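You operate a simulated robot arm through the tools that you are given. There is no shell and no other tool.

You are at the controls of a simulated robot arm. One attempt, no reset.

## Task
Spoon rice into the white bowl to its upper line and cover the pan again.
Fine: use the black spoon; put it back after. Leave the other bowl empty.

It is judged by the outcome, as a careful person would: the job done as asked, and still so three seconds after it is handed in. It fails if anything else is knocked over, pushed out of place, dropped, spilled or broken. A push-on lid holds only when it is set on centred and level and pressed home; a screw cap is set on level and turned clockwise until tight.

## Robot
A 7-joint arm with a two-finger parallel gripper, fixed in place. Base frame: the origin is at the foot of the arm, x ahead of it, y to its left, z up. Units: mm, degrees, N and s.
Its first joint turns from -166.0 to 166.0 degrees. Payload 4.4 kg.
Tool frame: the origin (TCP) lies between the finger pads and is the grasp point; the fingertips stand 23 mm ahead of it; z points along the fingers, y is the line along which they close. The gripper opens to 94 mm. The fingers are 38 mm wide and 10 mm thick; the gripper's body (54 by 96 mm) begins 39 mm behind the TCP.
Orientation is told as [roll, pitch, yaw] about the base's x, y, z axes, in that order, counted from this pose: with the fingers straight down and closing along the base's y, the tool's x points along the base's -x, its y along +y and its z along -z.

## Interface
- The arm moves only by the tool step_arm. Its argument "moves" is a list that holds one entry, the list of rows, each a list of 6 numbers: the shift along the base's x, y, z in mm, then the turn, a rotation vector about the base's x, y, z in degrees. In form: [[[dx, dy, dz, rx, ry, rz], ...]]. A call has 1 to 20 rows; each row is the pose to reach, as a shift and turn from the pose commanded when the call began. "hand" is the opening in per cent of the stroke, from 0 (shut) to 100 (fully open), set as the call begins (left out, the last holds). Rows are played at 5 a second. More than 50 mm and 8.6 degrees between two rows, or a gripper value outside its range, and nothing of the call is played. Where a pose cannot be reached the arm comes as near as it can. A force on the tool above 40 N (or 10 N above the force at the start of the call, whichever is more), or a blocked arm, ends the call early, and 0.2 s more pass. Each finger travels about 72 mm/s and halts on what it meets, pressing with about 22 N; the grip force reading is that of the motor and also rises with nothing between the fingers. The clock runs only during rows and for 0.2 s after the last one: add rows that repeat a pose to give the fingers time. The reply holds the time, the measured pose of the TCP, the force on the tool along the base axes, the opening and the grip force, in the units named above and with some noise, with the torque about the TCP (base axes, N m) and any sound that the robot's microphone picked up.
- Cameras (640 x 400 px; columns grow to the right, rows downward): "scene" is fixed at [40, -500.7, 1635.3]; the picture's right is [0.61, -0.79, 0.00], its down [-0.44, -0.33, -0.84] and it looks along [0.66, 0.51, -0.55] (base axes); focal length 327 px, centre (320, 200). "wrist" rides on the gripper at [86, 16, -74] in the tool frame; the picture's right is [-0.18, 0.98, 0.00], its down [-0.58, -0.11, -0.81] and it looks along [-0.79, -0.15, 0.59] (tool axes); focal length 243 px, centre (320, 200). There is no depth. A picture from a camera that has moved, and an enlarged one, comes with that camera's place and axes in the base frame and with its lens. The place of the scene camera against the robot may be out by one fixed shift of up to 12 mm in any direction.
- grab_frame(camera): a new picture of that camera. The clock stands still meanwhile.
- close_up(camera, box): a new picture of the part [left, top, right, bottom] of that camera's present view, enlarged. The clock stands still meanwhile.
- finish_job(): hands the job in; it is judged then, once.

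Nothing tells you positions but the pictures and the camera data. Unless the task says otherwise, let go and move clear before handing in.

The tools are called after "Call:" by a JSON object that holds its "name" and its "arguments". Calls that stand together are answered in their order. step_arm: Moves the arm, as the interface text tells. Its arguments: {"type":"object","properties":{"moves":{"type":"array"},"hand":{"type":"number"}},"required":["moves"]} The other tools are called the same way: grab_frame (camera) takes a picture; close_up (camera, box) takes an enlarged picture of a part of a camera's view; finish_job () hands the job in.

At the start:

```text
time: 0.0
eef_pos: [667.2, 231.1, 1233.1]
tcp_rot: [0.1, -0.1, 0.0]
force: [-0.5, -0.2, 0.3]
wrist_torque: [0.03, 0.01, 0.0]
opening: 93.8
gripper_force: 0.1
```

scene: 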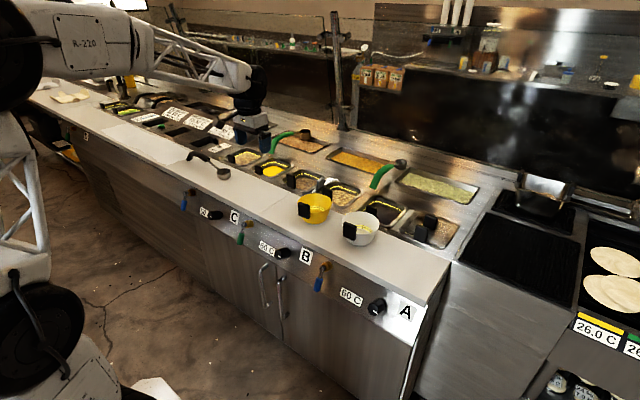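
wrist: 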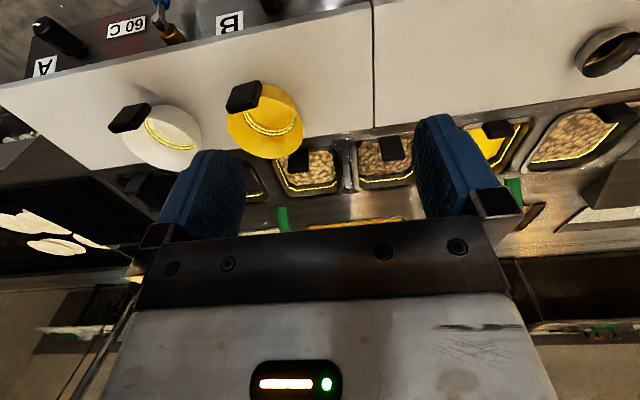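

I see a kitchen counter with a yellow bowl, a white bowl, a black spoon lying on the counter and several food pans. I'll look closer at everything before moving.

Call:
{"name": "close_up", "arguments": {"camera": "scene", "box": [280, 150, 480, 275]}}

Call:
{"name": "close_up", "arguments": {"camera": "scene", "box": [160, 100, 340, 212]}}

Call:
{"name": "close_up", "arguments": {"camera": "wrist", "box": [80, 60, 340, 222]}}

Call:
{"name": "close_up", "arguments": {"camera": "scene", "box": [80, 80, 260, 192]}}

```text
3.20 times, centred on (380, 212) of scene
camera zoom: at [40.0, -500.7, 1635.3], right [0.61, -0.79, 0.0], down [-0.44, -0.33, -0.84], along [0.66, 0.51, -0.55], focal length 1045 px, centre (128, 160)
```

zoom: 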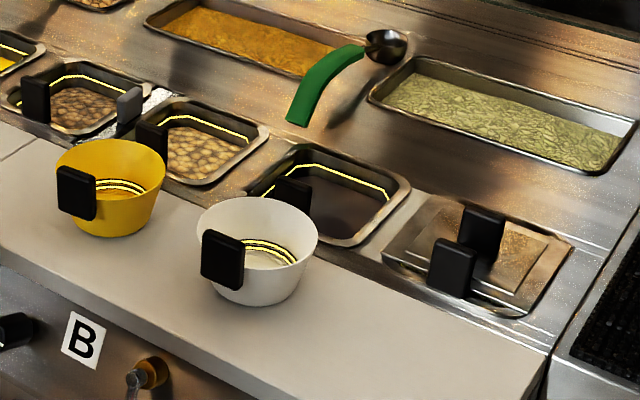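

```text
3.56 times, centred on (250, 156) of scene
camera zoom: at [40.0, -500.7, 1635.3], right [0.61, -0.79, 0.0], down [-0.44, -0.33, -0.84], along [0.66, 0.51, -0.55], focal length 1161 px, centre (569, 356)
```

zoom: 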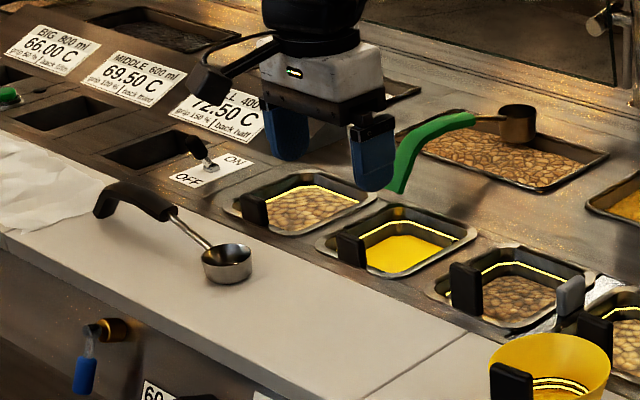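

```text
2.46 times, centred on (210, 141) of wrist
camera zoom: at [581.1, 249.0, 1309.4], right [0.18, 0.98, 0.0], down [0.58, -0.11, 0.81], along [0.79, -0.15, -0.59], focal length 597 px, centre (591, 345)
```

zoom: 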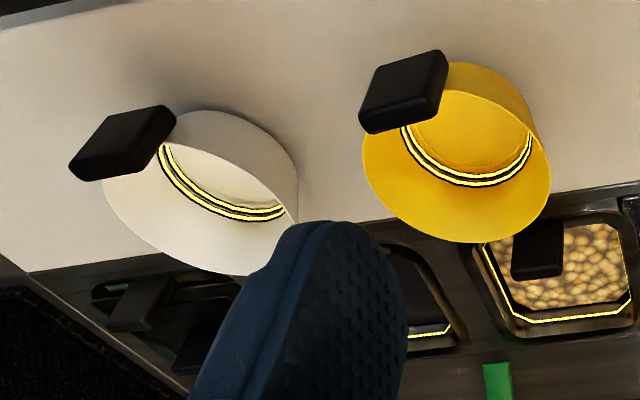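

```text
3.56 times, centred on (170, 136) of scene
camera zoom: at [40.0, -500.7, 1635.3], right [0.61, -0.79, 0.0], down [-0.44, -0.33, -0.84], along [0.66, 0.51, -0.55], focal length 1161 px, centre (853, 428)
```

zoom: 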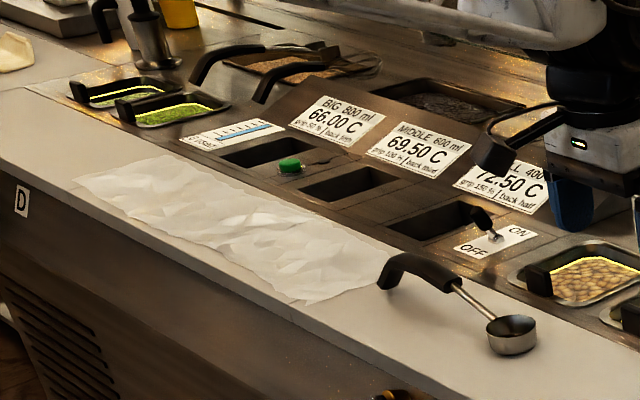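

The covered pan at the far right is likely the rice pan. I'll zoom in on it, the spoon and the bowls.

Call:
{"name": "close_up", "arguments": {"camera": "scene", "box": [390, 200, 470, 250]}}

Call:
{"name": "close_up", "arguments": {"camera": "scene", "box": [335, 200, 395, 250]}}

Call:
{"name": "close_up", "arguments": {"camera": "scene", "box": [180, 140, 244, 180]}}

Call:
{"name": "close_up", "arguments": {"camera": "scene", "box": [300, 160, 420, 235]}}

Call:
{"name": "close_up", "arguments": {"camera": "wrist", "box": [0, 140, 200, 265]}}

```text
8.00 times, centred on (430, 225) of scene
camera zoom: at [40.0, -500.7, 1635.3], right [0.61, -0.79, 0.0], down [-0.44, -0.33, -0.84], along [0.66, 0.51, -0.55], focal length 2613 px, centre (-560, 0)
```

zoom: 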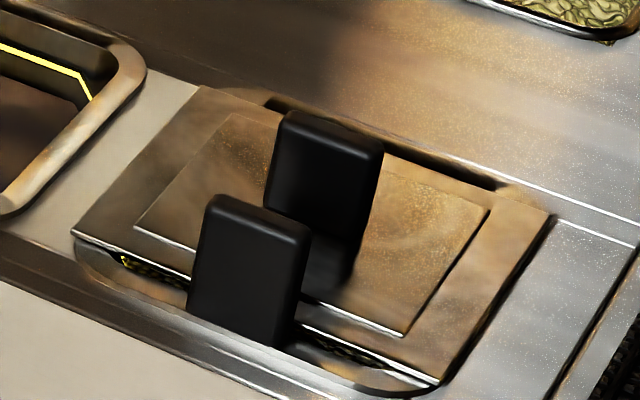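

```text
8.00 times, centred on (365, 225) of scene
camera zoom: at [40.0, -500.7, 1635.3], right [0.61, -0.79, 0.0], down [-0.44, -0.33, -0.84], along [0.66, 0.51, -0.55], focal length 2613 px, centre (-40, 0)
```

zoom: 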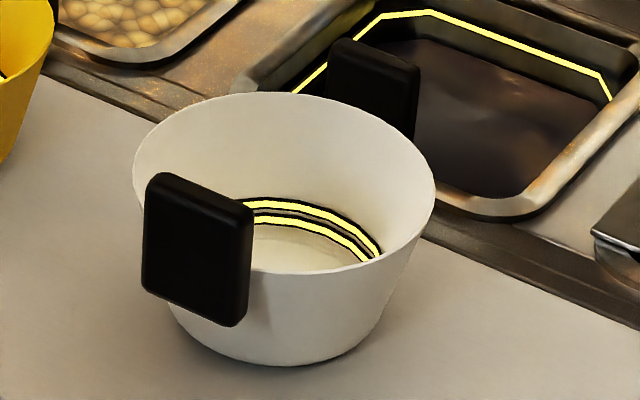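

```text
10.00 times, centred on (212, 160) of scene
camera zoom: at [40.0, -500.7, 1635.3], right [0.61, -0.79, 0.0], down [-0.44, -0.33, -0.84], along [0.66, 0.51, -0.55], focal length 3266 px, centre (1400, 600)
```

zoom: 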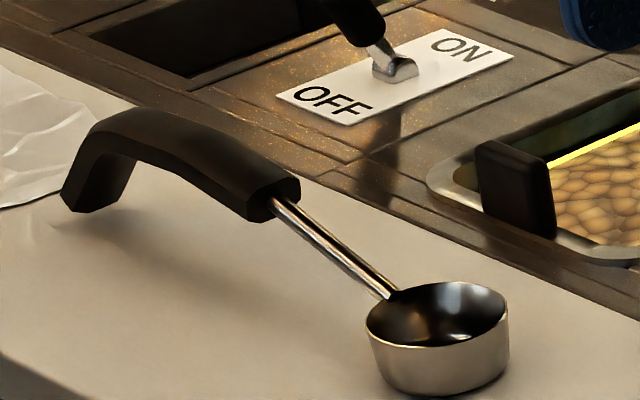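

```text
5.33 times, centred on (360, 198) of scene
camera zoom: at [40.0, -500.7, 1635.3], right [0.61, -0.79, 0.0], down [-0.44, -0.33, -0.84], along [0.66, 0.51, -0.55], focal length 1742 px, centre (107, 213)
```

zoom: 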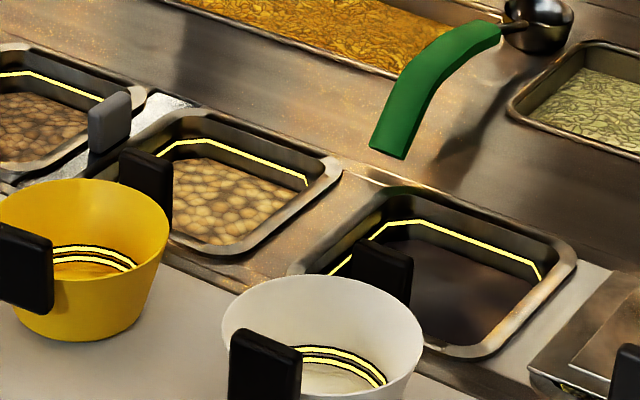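

```text
3.20 times, centred on (100, 202) of wrist
camera zoom: at [581.1, 249.0, 1309.4], right [0.18, 0.98, 0.0], down [0.58, -0.11, 0.81], along [0.79, -0.15, -0.59], focal length 776 px, centre (1024, 192)
```

zoom: 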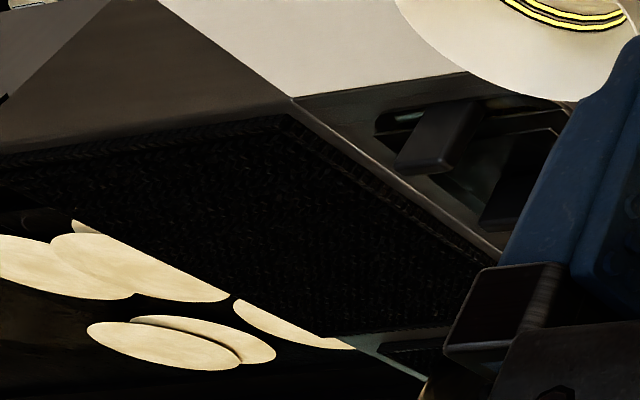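

The lidded pan looks to be near (1020, -240), the white bowl near (806, -78) and the spoon near (805, 625). I'll move the wrist camera for a better look at the pan.

Call:
{"name": "step_arm", "arguments": {"moves": [[[-7, -45, 0, 0, 0, 0], [-14, -90, 0, 0, 0, 0], [-21, -135, 0, 0, 0, 0], [-28, -180, 0, 0, 0, 0], [-35, -225, 0, 0, 0, 0], [-42, -270, 0, 0, 0, 0], [-49, -315, 0, 0, 0, 0], [-56, -360, 0, 0, 0, 0], [-63, -400, 0, 0, 0, 0], [-63, -400, 0, 0, 0, 0]]]}}

Call:
{"name": "grab_frame", "arguments": {"camera": "wrist"}}

Call:
{"name": "grab_frame", "arguments": {"camera": "scene"}}

```text
time: 2.2
eef_pos: [601.1, -167.5, 1235.1]
tcp_rot: [0.1, 0.0, 0.0]
force: [0.2, 0.4, -0.1]
wrist_torque: [0.01, 0.0, 0.01]
opening: 93.8
gripper_force: 0.1
```

```text
taken
camera wrist: at [515.5, -151.2, 1309.9], right [0.18, 0.98, 0.0], down [0.58, -0.11, 0.81], along [0.79, -0.15, -0.59], focal length 243 px, centre (320, 200)
```

wrist: 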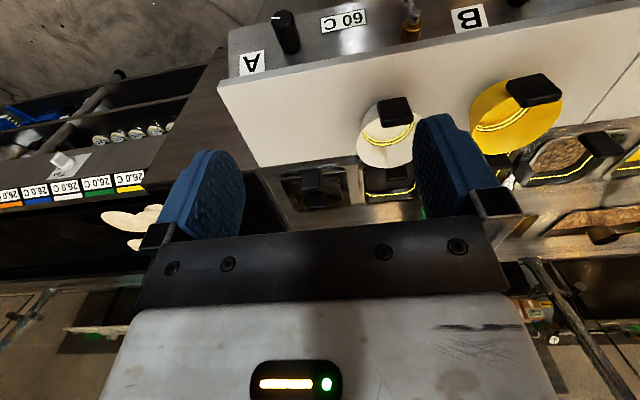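

```text
taken
```

scene: 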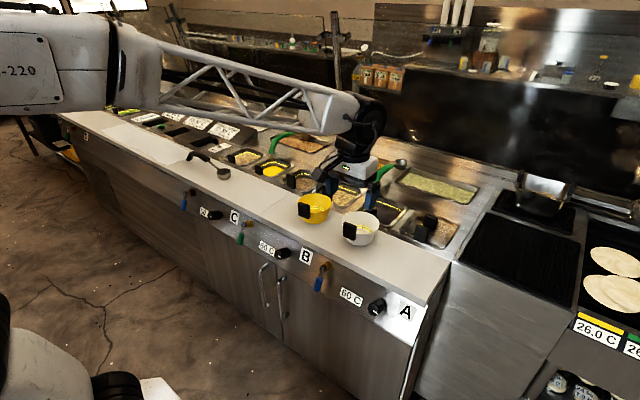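

Call:
{"name": "close_up", "arguments": {"camera": "wrist", "box": [250, 60, 442, 180]}}

Call:
{"name": "close_up", "arguments": {"camera": "wrist", "box": [260, 140, 388, 220]}}

```text
3.33 times, centred on (346, 120) of wrist
camera zoom: at [515.5, -151.2, 1309.9], right [0.18, 0.98, 0.0], down [0.58, -0.11, 0.81], along [0.79, -0.15, -0.59], focal length 809 px, centre (233, 467)
```

zoom: 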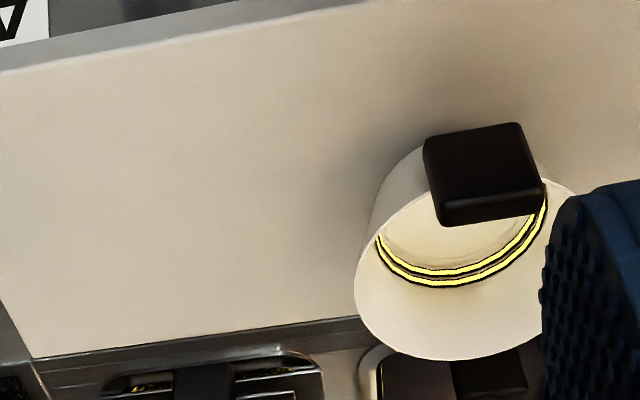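

```text
5.00 times, centred on (324, 180) of wrist
camera zoom: at [515.5, -151.2, 1309.9], right [0.18, 0.98, 0.0], down [0.58, -0.11, 0.81], along [0.79, -0.15, -0.59], focal length 1213 px, centre (300, 300)
```

zoom: 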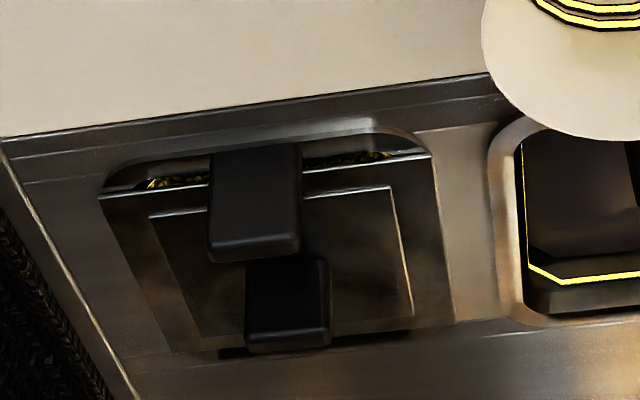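

The lid has its own black handle and the pan has one in front. I'll move in closer with the wrist camera to fix the lid geometry.

Call:
{"name": "step_arm", "arguments": {"moves": [[[36, -12, -20, 0, 0, 0], [72, -24, -40, 0, 0, 0], [108, -36, -60, 0, 0, 0], [144, -48, -80, 0, 0, 0], [180, -60, -100, 0, 0, 0], [180, -60, -100, 0, 0, 0]]]}}

Call:
{"name": "grab_frame", "arguments": {"camera": "wrist"}}

Call:
{"name": "close_up", "arguments": {"camera": "wrist", "box": [200, 80, 392, 200]}}

```text
time: 3.6
eef_pos: [782.5, -227.6, 1135.1]
tcp_rot: [0.0, 0.1, 0.1]
force: [0.1, -0.3, 0.8]
wrist_torque: [0.01, -0.04, 0.01]
opening: 93.9
gripper_force: 0.0
```

```text
taken
camera wrist: at [697.0, -211.3, 1209.4], right [0.18, 0.98, 0.0], down [0.58, -0.11, 0.81], along [0.79, -0.15, -0.59], focal length 243 px, centre (320, 200)
```

wrist: 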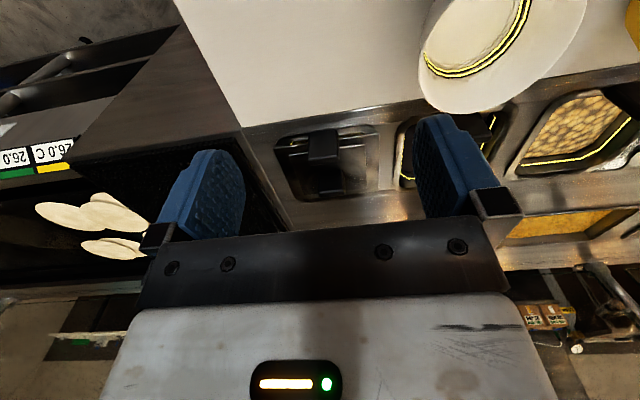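

```text
3.33 times, centred on (296, 140) of wrist
camera zoom: at [697.0, -211.3, 1209.4], right [0.18, 0.98, 0.0], down [0.58, -0.11, 0.81], along [0.79, -0.15, -0.59], focal length 809 px, centre (400, 400)
```

zoom: 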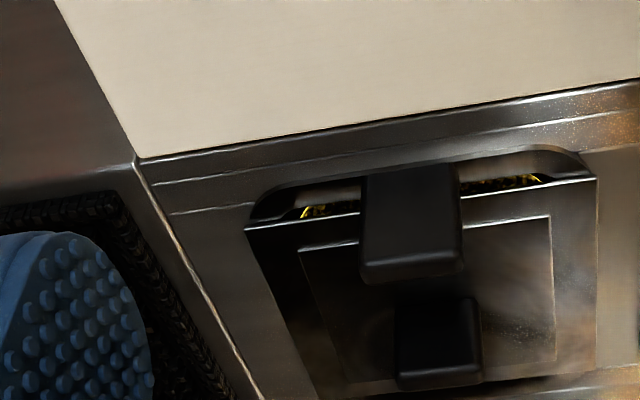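

Lid handle estimated near (1000, -250), top about z 968. I'll test how far the arm reaches straight down, staying well above everything.

Call:
{"name": "step_arm", "arguments": {"moves": [[[40, -4, -12, 0, 0, 0], [80, -8, -24, 0, 0, 0], [120, -12, -36, 0, 0, 0], [160, -16, -48, 0, 0, 0], [200, -20, -60, 0, 0, 0], [200, -20, -60, 0, 0, 0]]]}}

Call:
{"name": "grab_frame", "arguments": {"camera": "wrist"}}

Call:
{"name": "grab_frame", "arguments": {"camera": "scene"}}

```text
time: 5.0
eef_pos: [983.8, -245.9, 1073.9]
tcp_rot: [0.1, 0.1, 0.0]
force: [-0.1, -0.4, 0.6]
wrist_torque: [0.01, -0.01, 0.0]
opening: 94.0
gripper_force: 0.0
```

```text
taken
camera wrist: at [898.8, -228.5, 1148.6], right [0.18, 0.98, 0.0], down [0.58, -0.11, 0.81], along [0.79, -0.15, -0.59], focal length 243 px, centre (320, 200)
```

wrist: 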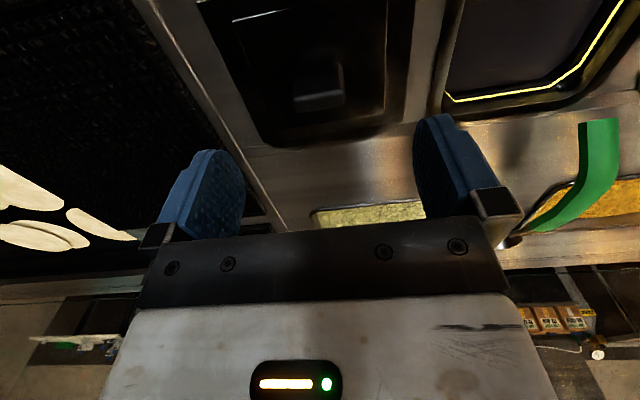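

```text
taken
```

scene: 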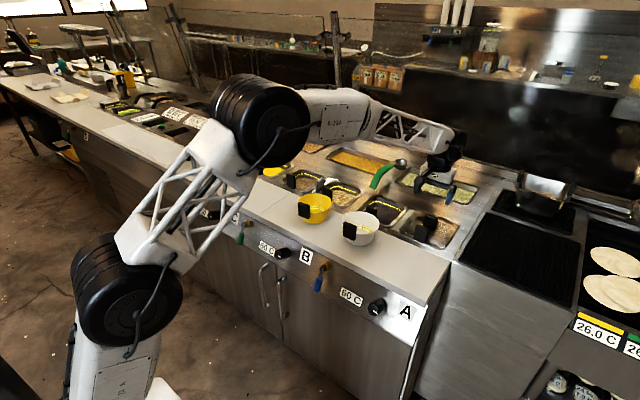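

Call:
{"name": "close_up", "arguments": {"camera": "scene", "box": [390, 120, 486, 180]}}

Call:
{"name": "close_up", "arguments": {"camera": "scene", "box": [390, 170, 486, 230]}}

Call:
{"name": "close_up", "arguments": {"camera": "wrist", "box": [190, 0, 446, 160]}}

```text
6.67 times, centred on (438, 150) of scene
camera zoom: at [40.0, -500.7, 1635.3], right [0.61, -0.79, 0.0], down [-0.44, -0.33, -0.84], along [0.66, 0.51, -0.55], focal length 2178 px, centre (-467, 533)
```

zoom: 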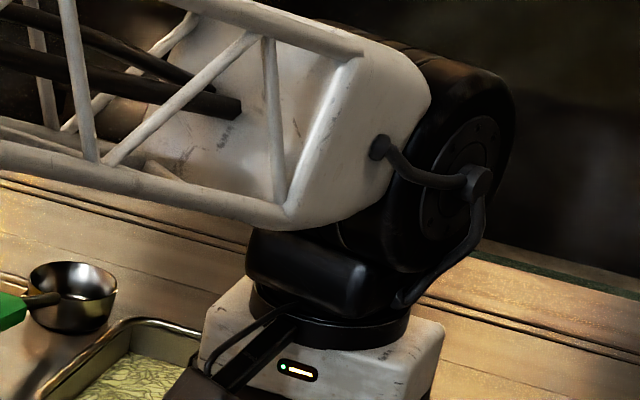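

```text
6.67 times, centred on (438, 200) of scene
camera zoom: at [40.0, -500.7, 1635.3], right [0.61, -0.79, 0.0], down [-0.44, -0.33, -0.84], along [0.66, 0.51, -0.55], focal length 2178 px, centre (-467, 200)
```

zoom: 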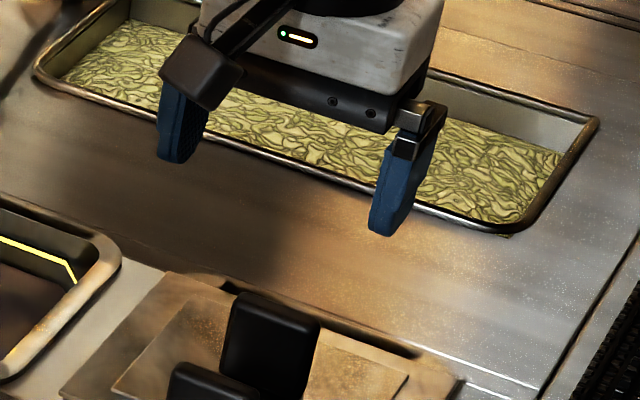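

```text
2.50 times, centred on (318, 80) of wrist
camera zoom: at [898.8, -228.5, 1148.6], right [0.18, 0.98, 0.0], down [0.58, -0.11, 0.81], along [0.79, -0.15, -0.59], focal length 606 px, centre (325, 500)
```

zoom: 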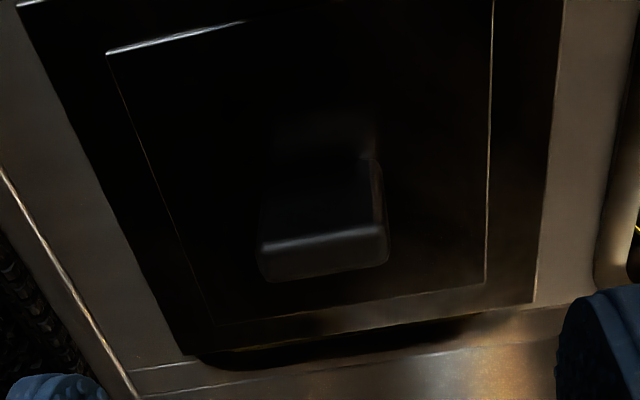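

The lid handle is about 38 mm wide in y, at x 997–1011, centred on (1004, -248), with its top at z 977. I'll come down above it and check before gripping.

Call:
{"name": "step_arm", "arguments": {"moves": [[[10, -2, -25, 0, 0, 0], [19, -3, -50, 0, 0, 0], [19, -3, -65, 0, 0, 0], [19, -3, -65, 0, 0, 0]]]}}

Call:
{"name": "grab_frame", "arguments": {"camera": "wrist"}}

Call:
{"name": "close_up", "arguments": {"camera": "scene", "box": [382, 180, 478, 240]}}

```text
time: 6.0
eef_pos: [1002.9, -251.1, 1009.1]
tcp_rot: [0.0, 0.0, 0.0]
force: [-0.5, -0.1, -1.3]
wrist_torque: [0.02, 0.03, 0.02]
opening: 93.9
gripper_force: 0.0
```

```text
taken
camera wrist: at [916.5, -233.5, 1084.1], right [0.18, 0.98, 0.0], down [0.58, -0.11, 0.81], along [0.79, -0.15, -0.59], focal length 243 px, centre (320, 200)
```

wrist: 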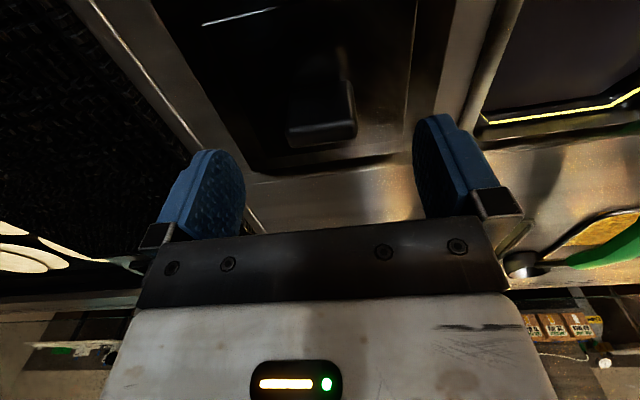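

```text
6.67 times, centred on (430, 210) of scene
camera zoom: at [40.0, -500.7, 1635.3], right [0.61, -0.79, 0.0], down [-0.44, -0.33, -0.84], along [0.66, 0.51, -0.55], focal length 2178 px, centre (-413, 133)
```

zoom: 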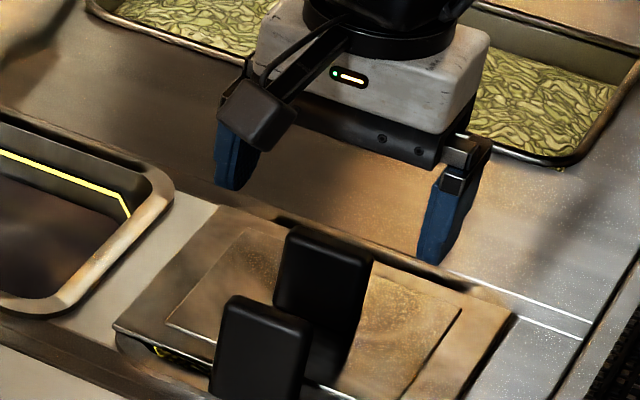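

The handle lines up between the fingers. I'll descend to z ≈ 961 around it.

Call:
{"name": "step_arm", "arguments": {"moves": [[[1, 1, -15, 0, 0, 0], [2, 1.5, -30, 0, 0, 0], [2, 1.5, -42, 0, 0, 0], [2, 1.5, -48, 0, 0, 0], [2, 1.5, -48, 0, 0, 0]]]}}

Call:
{"name": "grab_frame", "arguments": {"camera": "wrist"}}

Call:
{"name": "close_up", "arguments": {"camera": "scene", "box": [382, 190, 478, 250]}}

```text
time: 7.2
eef_pos: [1003.4, -249.4, 961.4]
tcp_rot: [-0.1, 0.0, 0.0]
force: [-0.1, -1.3, 0.6]
wrist_torque: [0.01, 0.0, 0.02]
opening: 94.0
gripper_force: 0.0
```

```text
taken
camera wrist: at [919.0, -232.5, 1036.2], right [0.18, 0.98, 0.0], down [0.58, -0.11, 0.81], along [0.79, -0.15, -0.59], focal length 243 px, centre (320, 200)
```

wrist: 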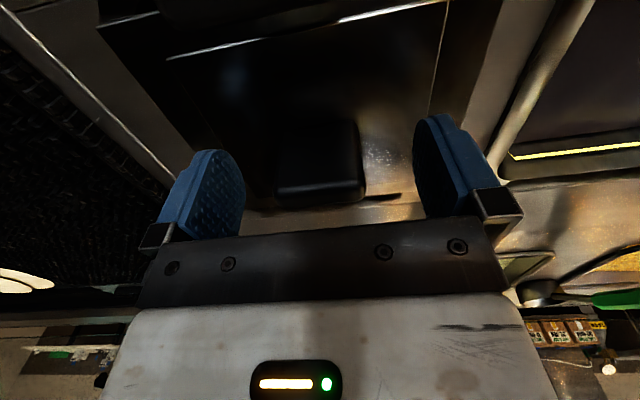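

```text
6.67 times, centred on (430, 220) of scene
camera zoom: at [40.0, -500.7, 1635.3], right [0.61, -0.79, 0.0], down [-0.44, -0.33, -0.84], along [0.66, 0.51, -0.55], focal length 2178 px, centre (-413, 67)
```

zoom: 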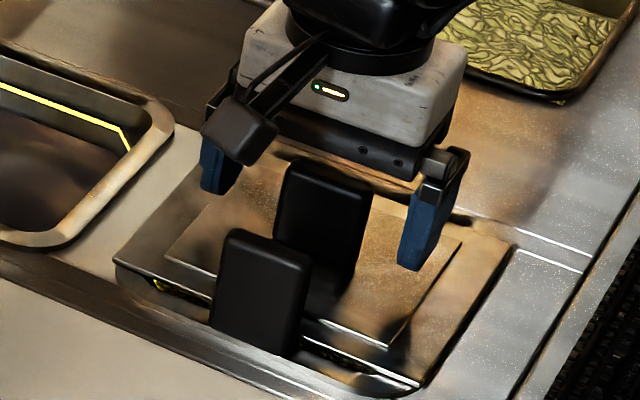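

The fingers straddle the lid handle. Closing now.

Call:
{"name": "step_arm", "arguments": {"moves": [[[0, 0, 0, 0, 0, 0], [0, 0, 0, 0, 0, 0], [0, 0, 0, 0, 0, 0], [0, 0, 0, 0, 0, 0], [0, 0, 0, 0, 0, 0]]], "hand": 0}}

Call:
{"name": "close_up", "arguments": {"camera": "scene", "box": [382, 190, 478, 250]}}

```text
time: 8.4
eef_pos: [1004.9, -249.6, 960.9]
tcp_rot: [0.0, 0.1, 0.0]
force: [1.0, 0.0, 1.5]
wrist_torque: [0.01, -0.02, 0.06]
opening: 44.7
gripper_force: 21.8
```

```text
6.67 times, centred on (430, 220) of scene
camera zoom: at [40.0, -500.7, 1635.3], right [0.61, -0.79, 0.0], down [-0.44, -0.33, -0.84], along [0.66, 0.51, -0.55], focal length 2178 px, centre (-413, 67)
```

zoom: 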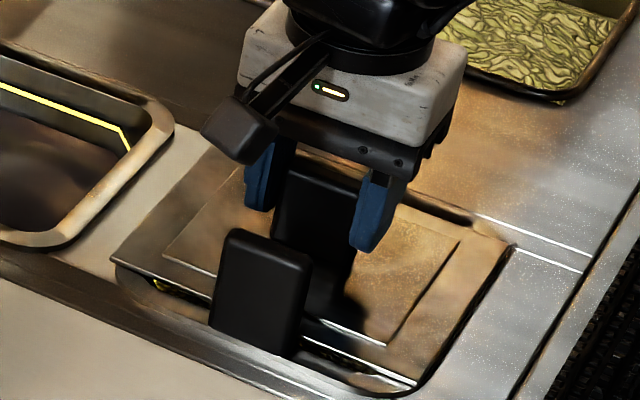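

The lid handle is gripped, opening 44.7. I'll lift slowly straight up.

Call:
{"name": "step_arm", "arguments": {"moves": [[[0, 0, 5, 0, 0, 0], [0, 0, 10, 0, 0, 0], [0, 0, 20, 0, 0, 0], [0, 0, 40, 0, 0, 0], [0, 0, 65, 0, 0, 0], [0, 0, 90, 0, 0, 0], [0, 0, 120, 0, 0, 0], [0, 0, 120, 0, 0, 0]]]}}

Call:
{"name": "grab_frame", "arguments": {"camera": "wrist"}}

Call:
{"name": "close_up", "arguments": {"camera": "scene", "box": [350, 140, 510, 240]}}

```text
time: 10.2
eef_pos: [1004.4, -248.5, 1080.8]
tcp_rot: [0.0, 0.0, 0.1]
force: [-0.7, -0.5, -1.2]
wrist_torque: [0.0, 0.01, -0.04]
opening: 44.8
gripper_force: 21.7
```

```text
taken
camera wrist: at [918.9, -232.0, 1155.3], right [0.18, 0.98, 0.0], down [0.58, -0.11, 0.81], along [0.79, -0.15, -0.59], focal length 243 px, centre (320, 200)
```

wrist: 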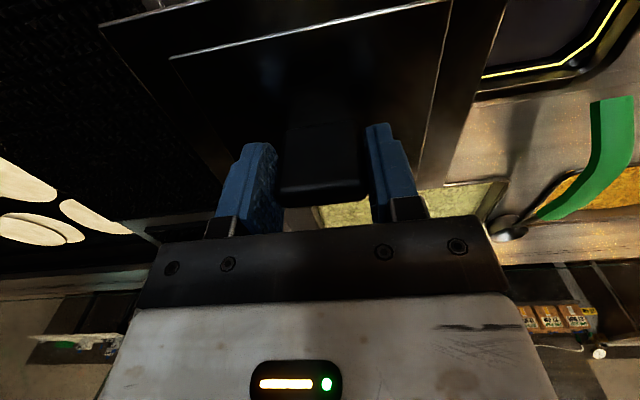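

```text
4.00 times, centred on (430, 190) of scene
camera zoom: at [40.0, -500.7, 1635.3], right [0.61, -0.79, 0.0], down [-0.44, -0.33, -0.84], along [0.66, 0.51, -0.55], focal length 1307 px, centre (-120, 240)
```

zoom: 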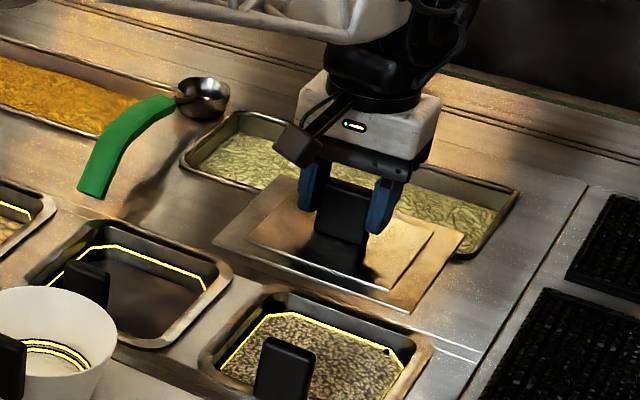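

The lid is up level and rice is visible in the pan. I'll carry the lid back to x ≈ 800 and then left to the clear counter near y ≈ 375.

Call:
{"name": "step_arm", "arguments": {"moves": [[[-40, 0, 5, 0, 0, 0], [-80, 0, 10, 0, 0, 0], [-120, 0, 15, 0, 0, 0], [-160, 0, 20, 0, 0, 0], [-205, 0, 20, 0, 0, 0], [-205, 45, 20, 0, 0, 0], [-205, 93, 20, 0, 0, 0], [-205, 141, 20, 0, 0, 0], [-205, 189, 20, 0, 0, 0], [-205, 237, 20, 0, 0, 0], [-205, 285, 20, 0, 0, 0], [-205, 333, 20, 0, 0, 0], [-205, 381, 20, 0, 0, 0], [-205, 429, 20, 0, 0, 0], [-205, 477, 20, 0, 0, 0], [-205, 525, 20, 0, 0, 0], [-205, 573, 20, 0, 0, 0], [-205, 600, 20, 0, 0, 0], [-205, 620, 20, 0, 0, 0], [-205, 620, 20, 0, 0, 0]]]}}

Call:
{"name": "grab_frame", "arguments": {"camera": "wrist"}}

Call:
{"name": "grab_frame", "arguments": {"camera": "scene"}}

```text
time: 14.4
eef_pos: [799.3, 371.8, 1099.8]
tcp_rot: [0.0, 0.0, 0.0]
force: [-0.2, -0.3, -1.2]
wrist_torque: [0.03, 0.01, 0.02]
opening: 44.6
gripper_force: 22.2
```

```text
taken
camera wrist: at [713.9, 388.0, 1176.0], right [0.18, 0.98, 0.0], down [0.58, -0.11, 0.81], along [0.79, -0.15, -0.59], focal length 243 px, centre (320, 200)
```

wrist: 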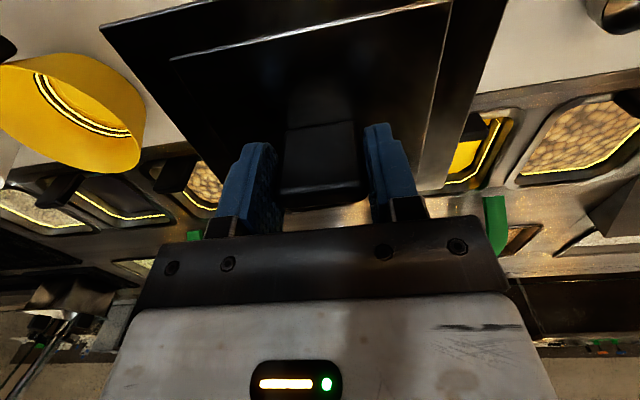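

```text
taken
```

scene: 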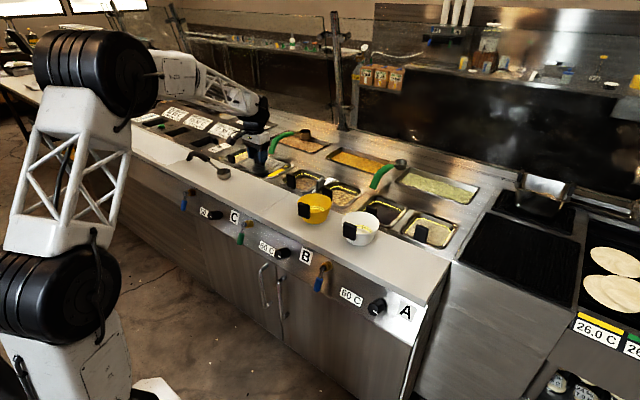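

The lid is over the clear counter. I'll lower most of the way, then look.

Call:
{"name": "step_arm", "arguments": {"moves": [[[0, 0, -30, 0, 0, 0], [0, 0, -60, 0, 0, 0], [0, 0, -90, 0, 0, 0], [0, 0, -110, 0, 0, 0], [0, 0, -120, 0, 0, 0], [0, 0, -120, 0, 0, 0]]]}}

Call:
{"name": "close_up", "arguments": {"camera": "scene", "box": [180, 130, 340, 230]}}

Call:
{"name": "grab_frame", "arguments": {"camera": "wrist"}}

```text
time: 15.8
eef_pos: [799.2, 371.7, 981.2]
tcp_rot: [0.1, 0.0, 0.0]
force: [0.5, -0.3, -1.4]
wrist_torque: [-0.03, -0.01, 0.01]
opening: 44.5
gripper_force: 22.0
```

```text
4.00 times, centred on (260, 180) of scene
camera zoom: at [40.0, -500.7, 1635.3], right [0.61, -0.79, 0.0], down [-0.44, -0.33, -0.84], along [0.66, 0.51, -0.55], focal length 1307 px, centre (560, 280)
```

zoom: 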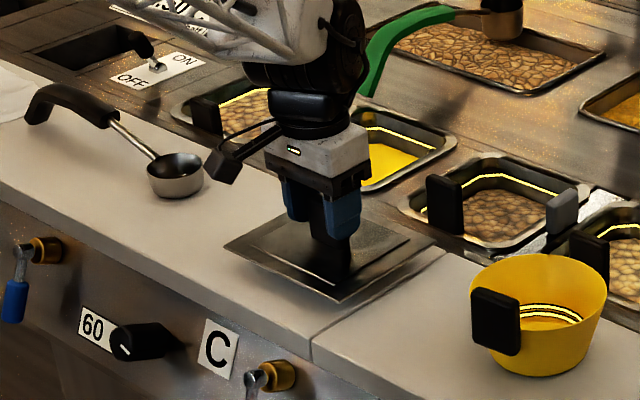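

```text
taken
camera wrist: at [713.7, 388.5, 1056.5], right [0.18, 0.98, 0.0], down [0.58, -0.11, 0.81], along [0.79, -0.15, -0.59], focal length 243 px, centre (320, 200)
```

wrist: 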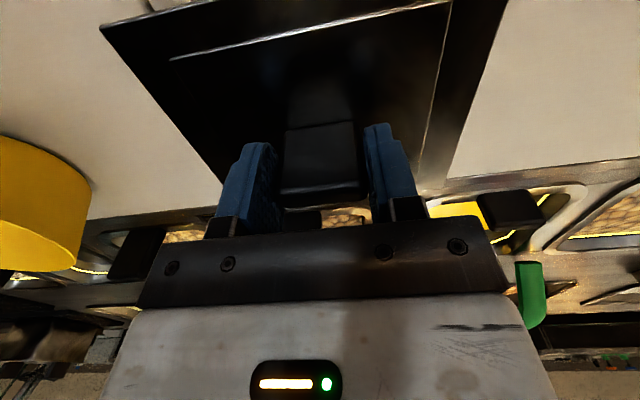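

The lid is just above the counter, clear of the spoon. I'll nudge left, away from the seam, and lower slowly until contact.

Call:
{"name": "step_arm", "arguments": {"moves": [[[0, 10, -5, 0, 0, 0], [0, 20, -10, 0, 0, 0], [0, 20, -14, 0, 0, 0], [0, 20, -17, 0, 0, 0], [0, 20, -19, 0, 0, 0], [0, 20, -20, 0, 0, 0]]]}}

Call:
{"name": "close_up", "arguments": {"camera": "scene", "box": [210, 160, 306, 220]}}

```text
time: 17.2
eef_pos: [799.9, 391.4, 960.9]
tcp_rot: [0.0, 0.0, 0.0]
force: [-0.7, -0.6, -1.4]
wrist_torque: [0.01, 0.01, 0.01]
opening: 44.7
gripper_force: 21.4
```

```text
6.67 times, centred on (258, 190) of scene
camera zoom: at [40.0, -500.7, 1635.3], right [0.61, -0.79, 0.0], down [-0.44, -0.33, -0.84], along [0.66, 0.51, -0.55], focal length 2178 px, centre (733, 267)
```

zoom: 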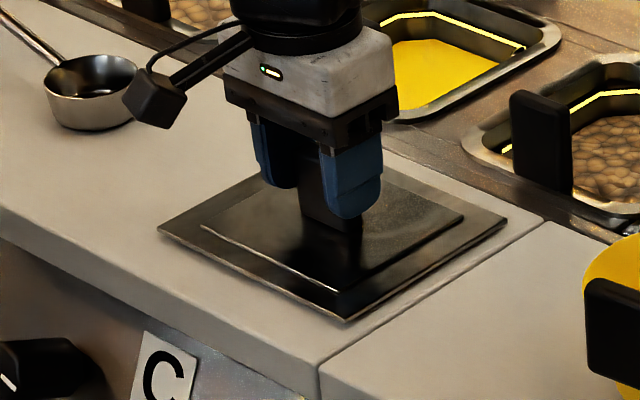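

Call:
{"name": "step_arm", "arguments": {"moves": [[[0, 0, -2, 0, 0, 0], [0, 0, -4, 0, 0, 0], [0, 0, -6, 0, 0, 0], [0, 0, -6, 0, 0, 0]]]}}

```text
time: 18.2
eef_pos: [800.5, 390.4, 956.5]
tcp_rot: [0.1, -0.1, 0.0]
force: [-2.6, -1.7, 18.0]
wrist_torque: [-0.07, -0.11, -0.05]
opening: 44.9
gripper_force: 21.9
```

Contact felt at TCP z ≈ 956. I'll ease off 2 mm, open the fingers and rise.

Call:
{"name": "step_arm", "arguments": {"moves": [[[0, 0, 2, 0, 0, 0], [0, 0, 2, 0, 0, 0]]]}}

Call:
{"name": "step_arm", "arguments": {"moves": [[[0, 0, 0, 0, 0, 0], [0, 0, 0, 0, 0, 0], [0, 0, 0, 0, 0, 0], [0, 0, 0, 0, 0, 0], [0, 0, 20, 0, 0, 0], [0, 0, 50, 0, 0, 0], [0, 0, 90, 0, 0, 0], [0, 0, 130, 0, 0, 0], [0, 0, 130, 0, 0, 0]]], "hand": 100}}

Call:
{"name": "grab_frame", "arguments": {"camera": "wrist"}}

Call:
{"name": "grab_frame", "arguments": {"camera": "scene"}}

Call:
{"name": "close_up", "arguments": {"camera": "scene", "box": [390, 200, 470, 250]}}

```text
time: 18.8
eef_pos: [799.4, 390.0, 957.1]
tcp_rot: [0.0, 0.0, -0.1]
force: [2.7, 1.4, 5.8]
wrist_torque: [0.1, -0.6, 0.1]
opening: 44.7
gripper_force: 22.8
```

```text
time: 20.8
eef_pos: [801.0, 390.5, 1087.7]
tcp_rot: [0.0, 0.0, -0.1]
force: [-0.1, 0.3, 0.5]
wrist_torque: [0.03, -0.03, 0.04]
opening: 94.0
gripper_force: 0.0
```

```text
taken
camera wrist: at [715.3, 407.4, 1163.0], right [0.18, 0.98, 0.0], down [0.58, -0.11, 0.81], along [0.79, -0.15, -0.59], focal length 243 px, centre (320, 200)
```

wrist: 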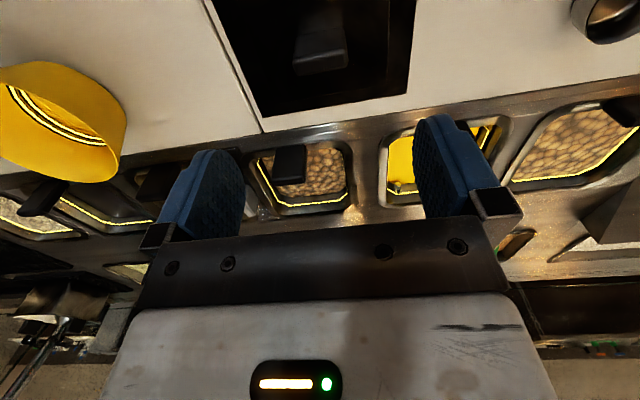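

```text
taken
```

scene: 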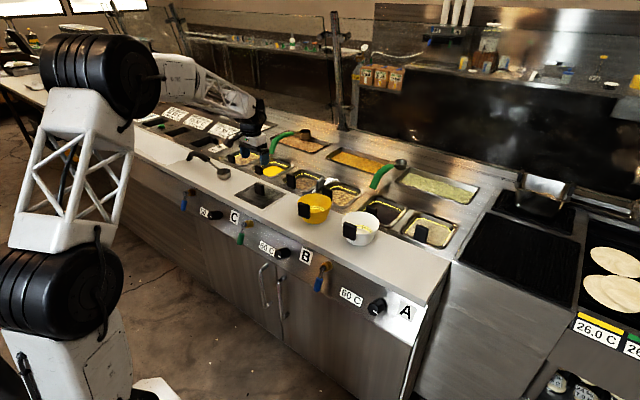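

```text
8.00 times, centred on (430, 225) of scene
camera zoom: at [40.0, -500.7, 1635.3], right [0.61, -0.79, 0.0], down [-0.44, -0.33, -0.84], along [0.66, 0.51, -0.55], focal length 2613 px, centre (-560, 0)
```

zoom: 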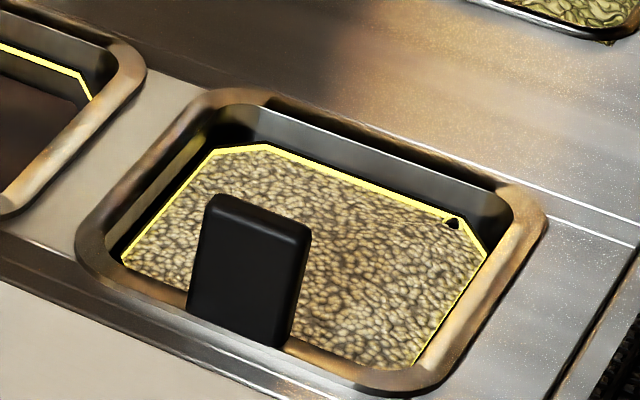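

The lid is resting on the counter and the rice pan is open, filled to about its line. Next I'll move left to look at the spoon.

Call:
{"name": "step_arm", "arguments": {"moves": [[[-20, 42, 11, 0, 0, 0], [-40, 84, 22, 0, 0, 0], [-60, 126, 33, 0, 0, 0], [-80, 168, 44, 0, 0, 0], [-100, 210, 55, 0, 0, 0], [-120, 250, 64, 0, 0, 0], [-120, 250, 64, 0, 0, 0]]]}}

Call:
{"name": "grab_frame", "arguments": {"camera": "wrist"}}

Call:
{"name": "grab_frame", "arguments": {"camera": "scene"}}

```text
time: 22.4
eef_pos: [680.4, 641.1, 1154.5]
tcp_rot: [0.0, 0.0, -0.1]
force: [0.1, 0.4, -0.1]
wrist_torque: [-0.03, -0.01, 0.03]
opening: 93.8
gripper_force: 0.2
```

```text
taken
camera wrist: at [594.4, 658.4, 1230.0], right [0.18, 0.98, 0.0], down [0.58, -0.11, 0.81], along [0.79, -0.15, -0.59], focal length 243 px, centre (320, 200)
```

wrist: 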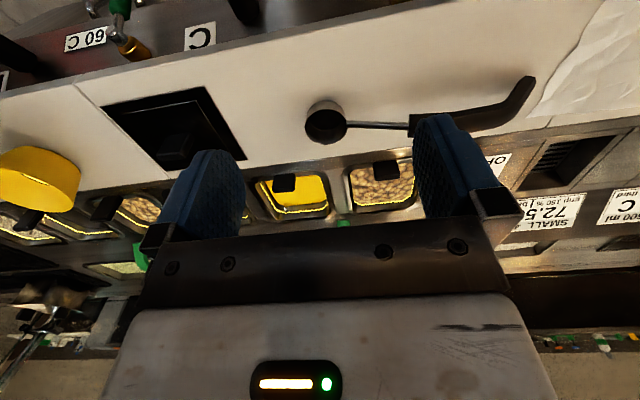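

```text
taken
```

scene: 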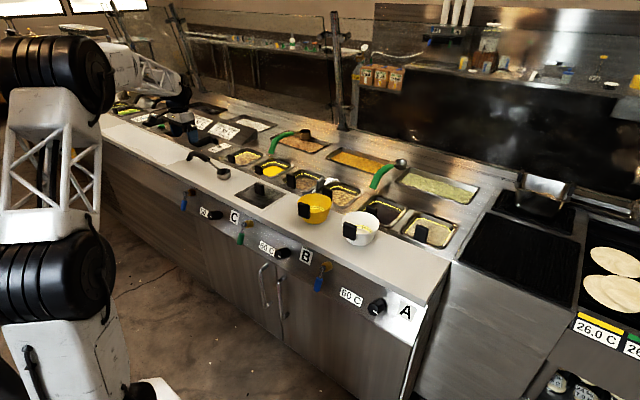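

Call:
{"name": "close_up", "arguments": {"camera": "wrist", "box": [290, 50, 554, 215]}}

Call:
{"name": "close_up", "arguments": {"camera": "scene", "box": [176, 135, 256, 185]}}

```text
2.42 times, centred on (422, 132) of wrist
camera zoom: at [594.4, 658.4, 1230.0], right [0.18, 0.98, 0.0], down [0.58, -0.11, 0.81], along [0.79, -0.15, -0.59], focal length 588 px, centre (73, 364)
```

zoom: 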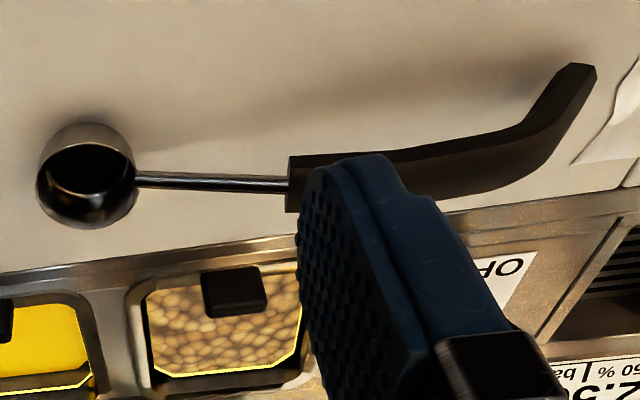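

```text
8.00 times, centred on (216, 160) of scene
camera zoom: at [40.0, -500.7, 1635.3], right [0.61, -0.79, 0.0], down [-0.44, -0.33, -0.84], along [0.66, 0.51, -0.55], focal length 2613 px, centre (1152, 520)
```

zoom: 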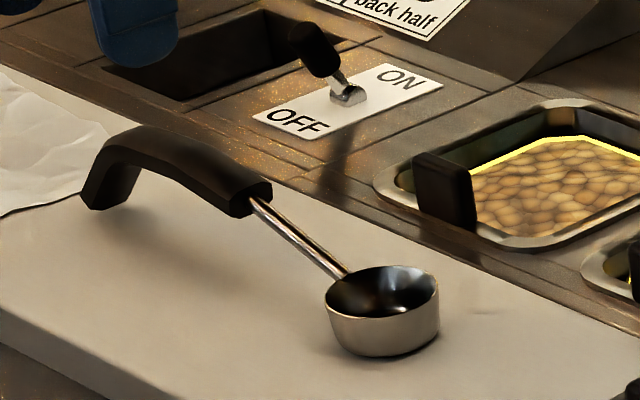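

The spoon's cup rim sits at about (804, 627, 942). The black handle runs roughly along y from (799, 733, 973) to a bend at (806, 851), with its tail on the counter at (789, 883). I'll yaw the tool -90° and go above the front of the handle.

Call:
{"name": "step_arm", "arguments": {"moves": [[[10, 10, -6, 0, 0, -8.2], [20, 20, -12, 0, 0, -16.4], [31, 30, -18, 0, 0, -24.6], [42, 40, -24, 0, 0, -32.8], [53, 51, -30, 0, 0, -41], [64, 61, -36, 0, 0, -49.2], [75, 71, -42, 0, 0, -57.4], [86, 81, -48, 0, 0, -65.6], [97, 92, -54, 0, 0, -73.8], [108, 102, -62, 0, 0, -82], [118, 112, -70, 0, 0, -90], [118, 112, -70, 0, 0, -90]]]}}

Call:
{"name": "grab_frame", "arguments": {"camera": "wrist"}}

Call:
{"name": "close_up", "arguments": {"camera": "scene", "box": [140, 100, 268, 180]}}

```text
time: 25.0
eef_pos: [797.0, 750.3, 1080.4]
tcp_rot: [0.0, 0.0, -90.1]
force: [0.4, 0.2, 0.4]
wrist_torque: [-0.01, 0.01, -0.02]
opening: 94.2
gripper_force: 0.1
```

```text
taken
camera wrist: at [815.5, 838.4, 1155.9], right [0.98, -0.19, 0.0], down [-0.11, -0.58, 0.81], along [-0.15, -0.79, -0.59], focal length 243 px, centre (320, 200)
```

wrist: 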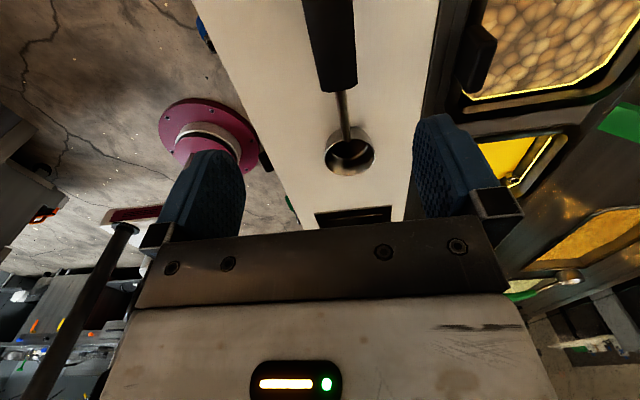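

```text
5.00 times, centred on (204, 140) of scene
camera zoom: at [40.0, -500.7, 1635.3], right [0.61, -0.79, 0.0], down [-0.44, -0.33, -0.84], along [0.66, 0.51, -0.55], focal length 1633 px, centre (900, 500)
```

zoom: 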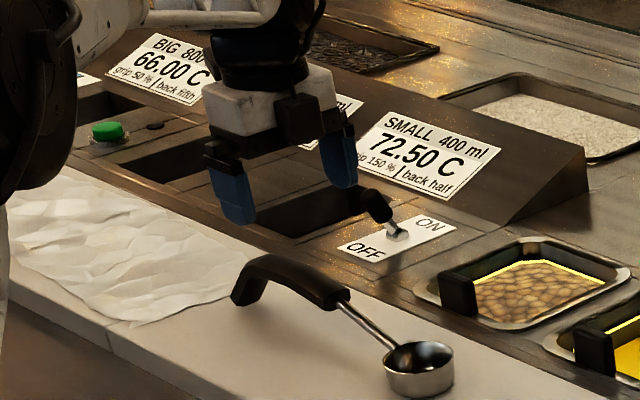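

Call:
{"name": "close_up", "arguments": {"camera": "wrist", "box": [256, 0, 448, 120]}}

Call:
{"name": "close_up", "arguments": {"camera": "wrist", "box": [272, 80, 432, 180]}}

```text
3.33 times, centred on (352, 60) of wrist
camera zoom: at [815.5, 838.4, 1155.9], right [0.98, -0.19, 0.0], down [-0.11, -0.58, 0.81], along [-0.15, -0.79, -0.59], focal length 809 px, centre (213, 667)
```

zoom: 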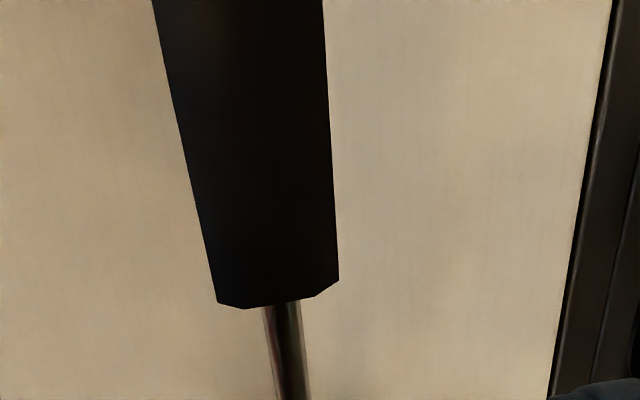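

```text
4.00 times, centred on (352, 130) of wrist
camera zoom: at [815.5, 838.4, 1155.9], right [0.98, -0.19, 0.0], down [-0.11, -0.58, 0.81], along [-0.15, -0.79, -0.59], focal length 970 px, centre (192, 480)
```

zoom: 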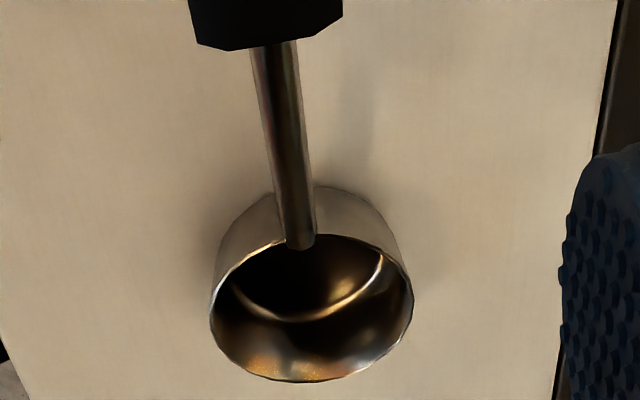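

The spoon handle is about 27 mm wide along y at x ≈ 811. I'll shift over it, lower partway and check.

Call:
{"name": "step_arm", "arguments": {"moves": [[[7, 6, -20, 0, 0, 0], [13, 11, -45, 0, 0, 0], [13, 11, -70, 0, 0, 0], [13, 11, -70, 0, 0, 0]]]}}

Call:
{"name": "grab_frame", "arguments": {"camera": "wrist"}}

Call:
{"name": "close_up", "arguments": {"camera": "scene", "box": [160, 110, 256, 170]}}

```text
time: 26.0
eef_pos: [810.8, 762.6, 1011.1]
tcp_rot: [0.0, 0.0, -90.0]
force: [0.0, 0.7, 0.9]
wrist_torque: [0.01, -0.01, 0.02]
opening: 93.9
gripper_force: 0.1
```

```text
taken
camera wrist: at [828.3, 849.5, 1085.8], right [0.98, -0.18, 0.0], down [-0.11, -0.58, 0.81], along [-0.15, -0.79, -0.59], focal length 243 px, centre (320, 200)
```

wrist: 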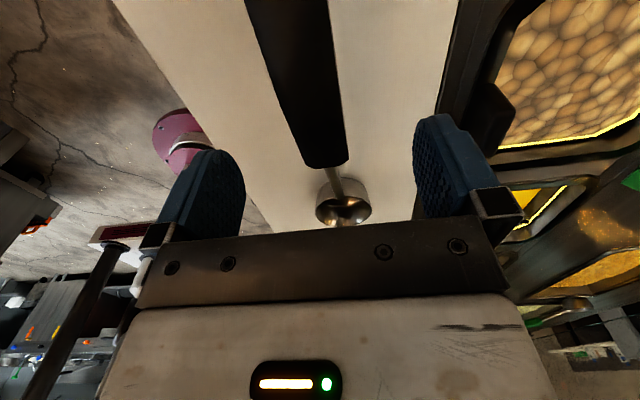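

```text
6.67 times, centred on (208, 140) of scene
camera zoom: at [40.0, -500.7, 1635.3], right [0.61, -0.79, 0.0], down [-0.44, -0.33, -0.84], along [0.66, 0.51, -0.55], focal length 2178 px, centre (1067, 600)
```

zoom: 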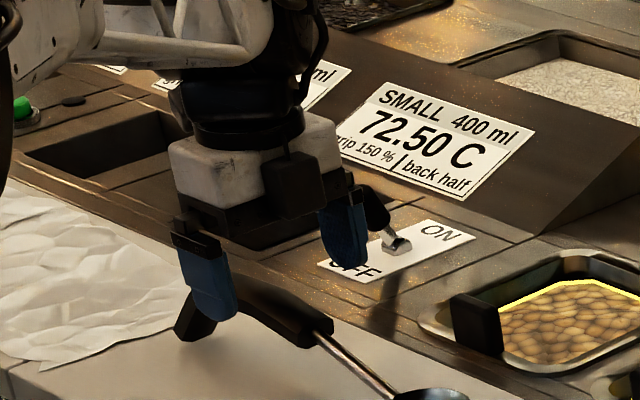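

Aligned with the handle. I'll descend to about z 981 and close.

Call:
{"name": "step_arm", "arguments": {"moves": [[[0.5, 2, -10, 0, 0, 0], [0.5, 4, -20, 0, 0, 0], [0.5, 4, -30, 0, 0, 0], [0.5, 4, -30, 0, 0, 0]]]}}

Call:
{"name": "close_up", "arguments": {"camera": "scene", "box": [160, 120, 256, 180]}}

Call:
{"name": "grab_frame", "arguments": {"camera": "wrist"}}

```text
time: 27.0
eef_pos: [810.8, 766.7, 982.1]
tcp_rot: [-0.1, 0.0, -90.1]
force: [0.2, 0.8, -0.7]
wrist_torque: [0.0, 0.05, -0.03]
opening: 94.0
gripper_force: 0.1
```

```text
6.67 times, centred on (208, 150) of scene
camera zoom: at [40.0, -500.7, 1635.3], right [0.61, -0.79, 0.0], down [-0.44, -0.33, -0.84], along [0.66, 0.51, -0.55], focal length 2178 px, centre (1067, 533)
```

zoom: 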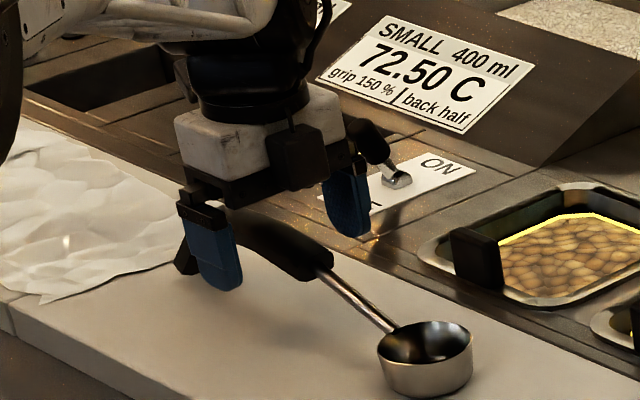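

```text
taken
camera wrist: at [828.4, 854.1, 1057.2], right [0.98, -0.18, 0.0], down [-0.11, -0.58, 0.81], along [-0.15, -0.79, -0.59], focal length 243 px, centre (320, 200)
```

wrist: 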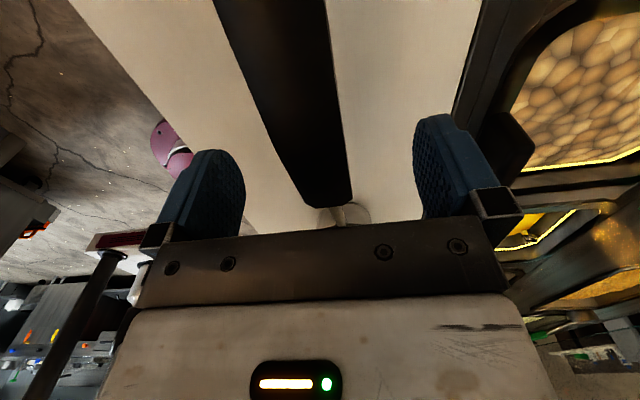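

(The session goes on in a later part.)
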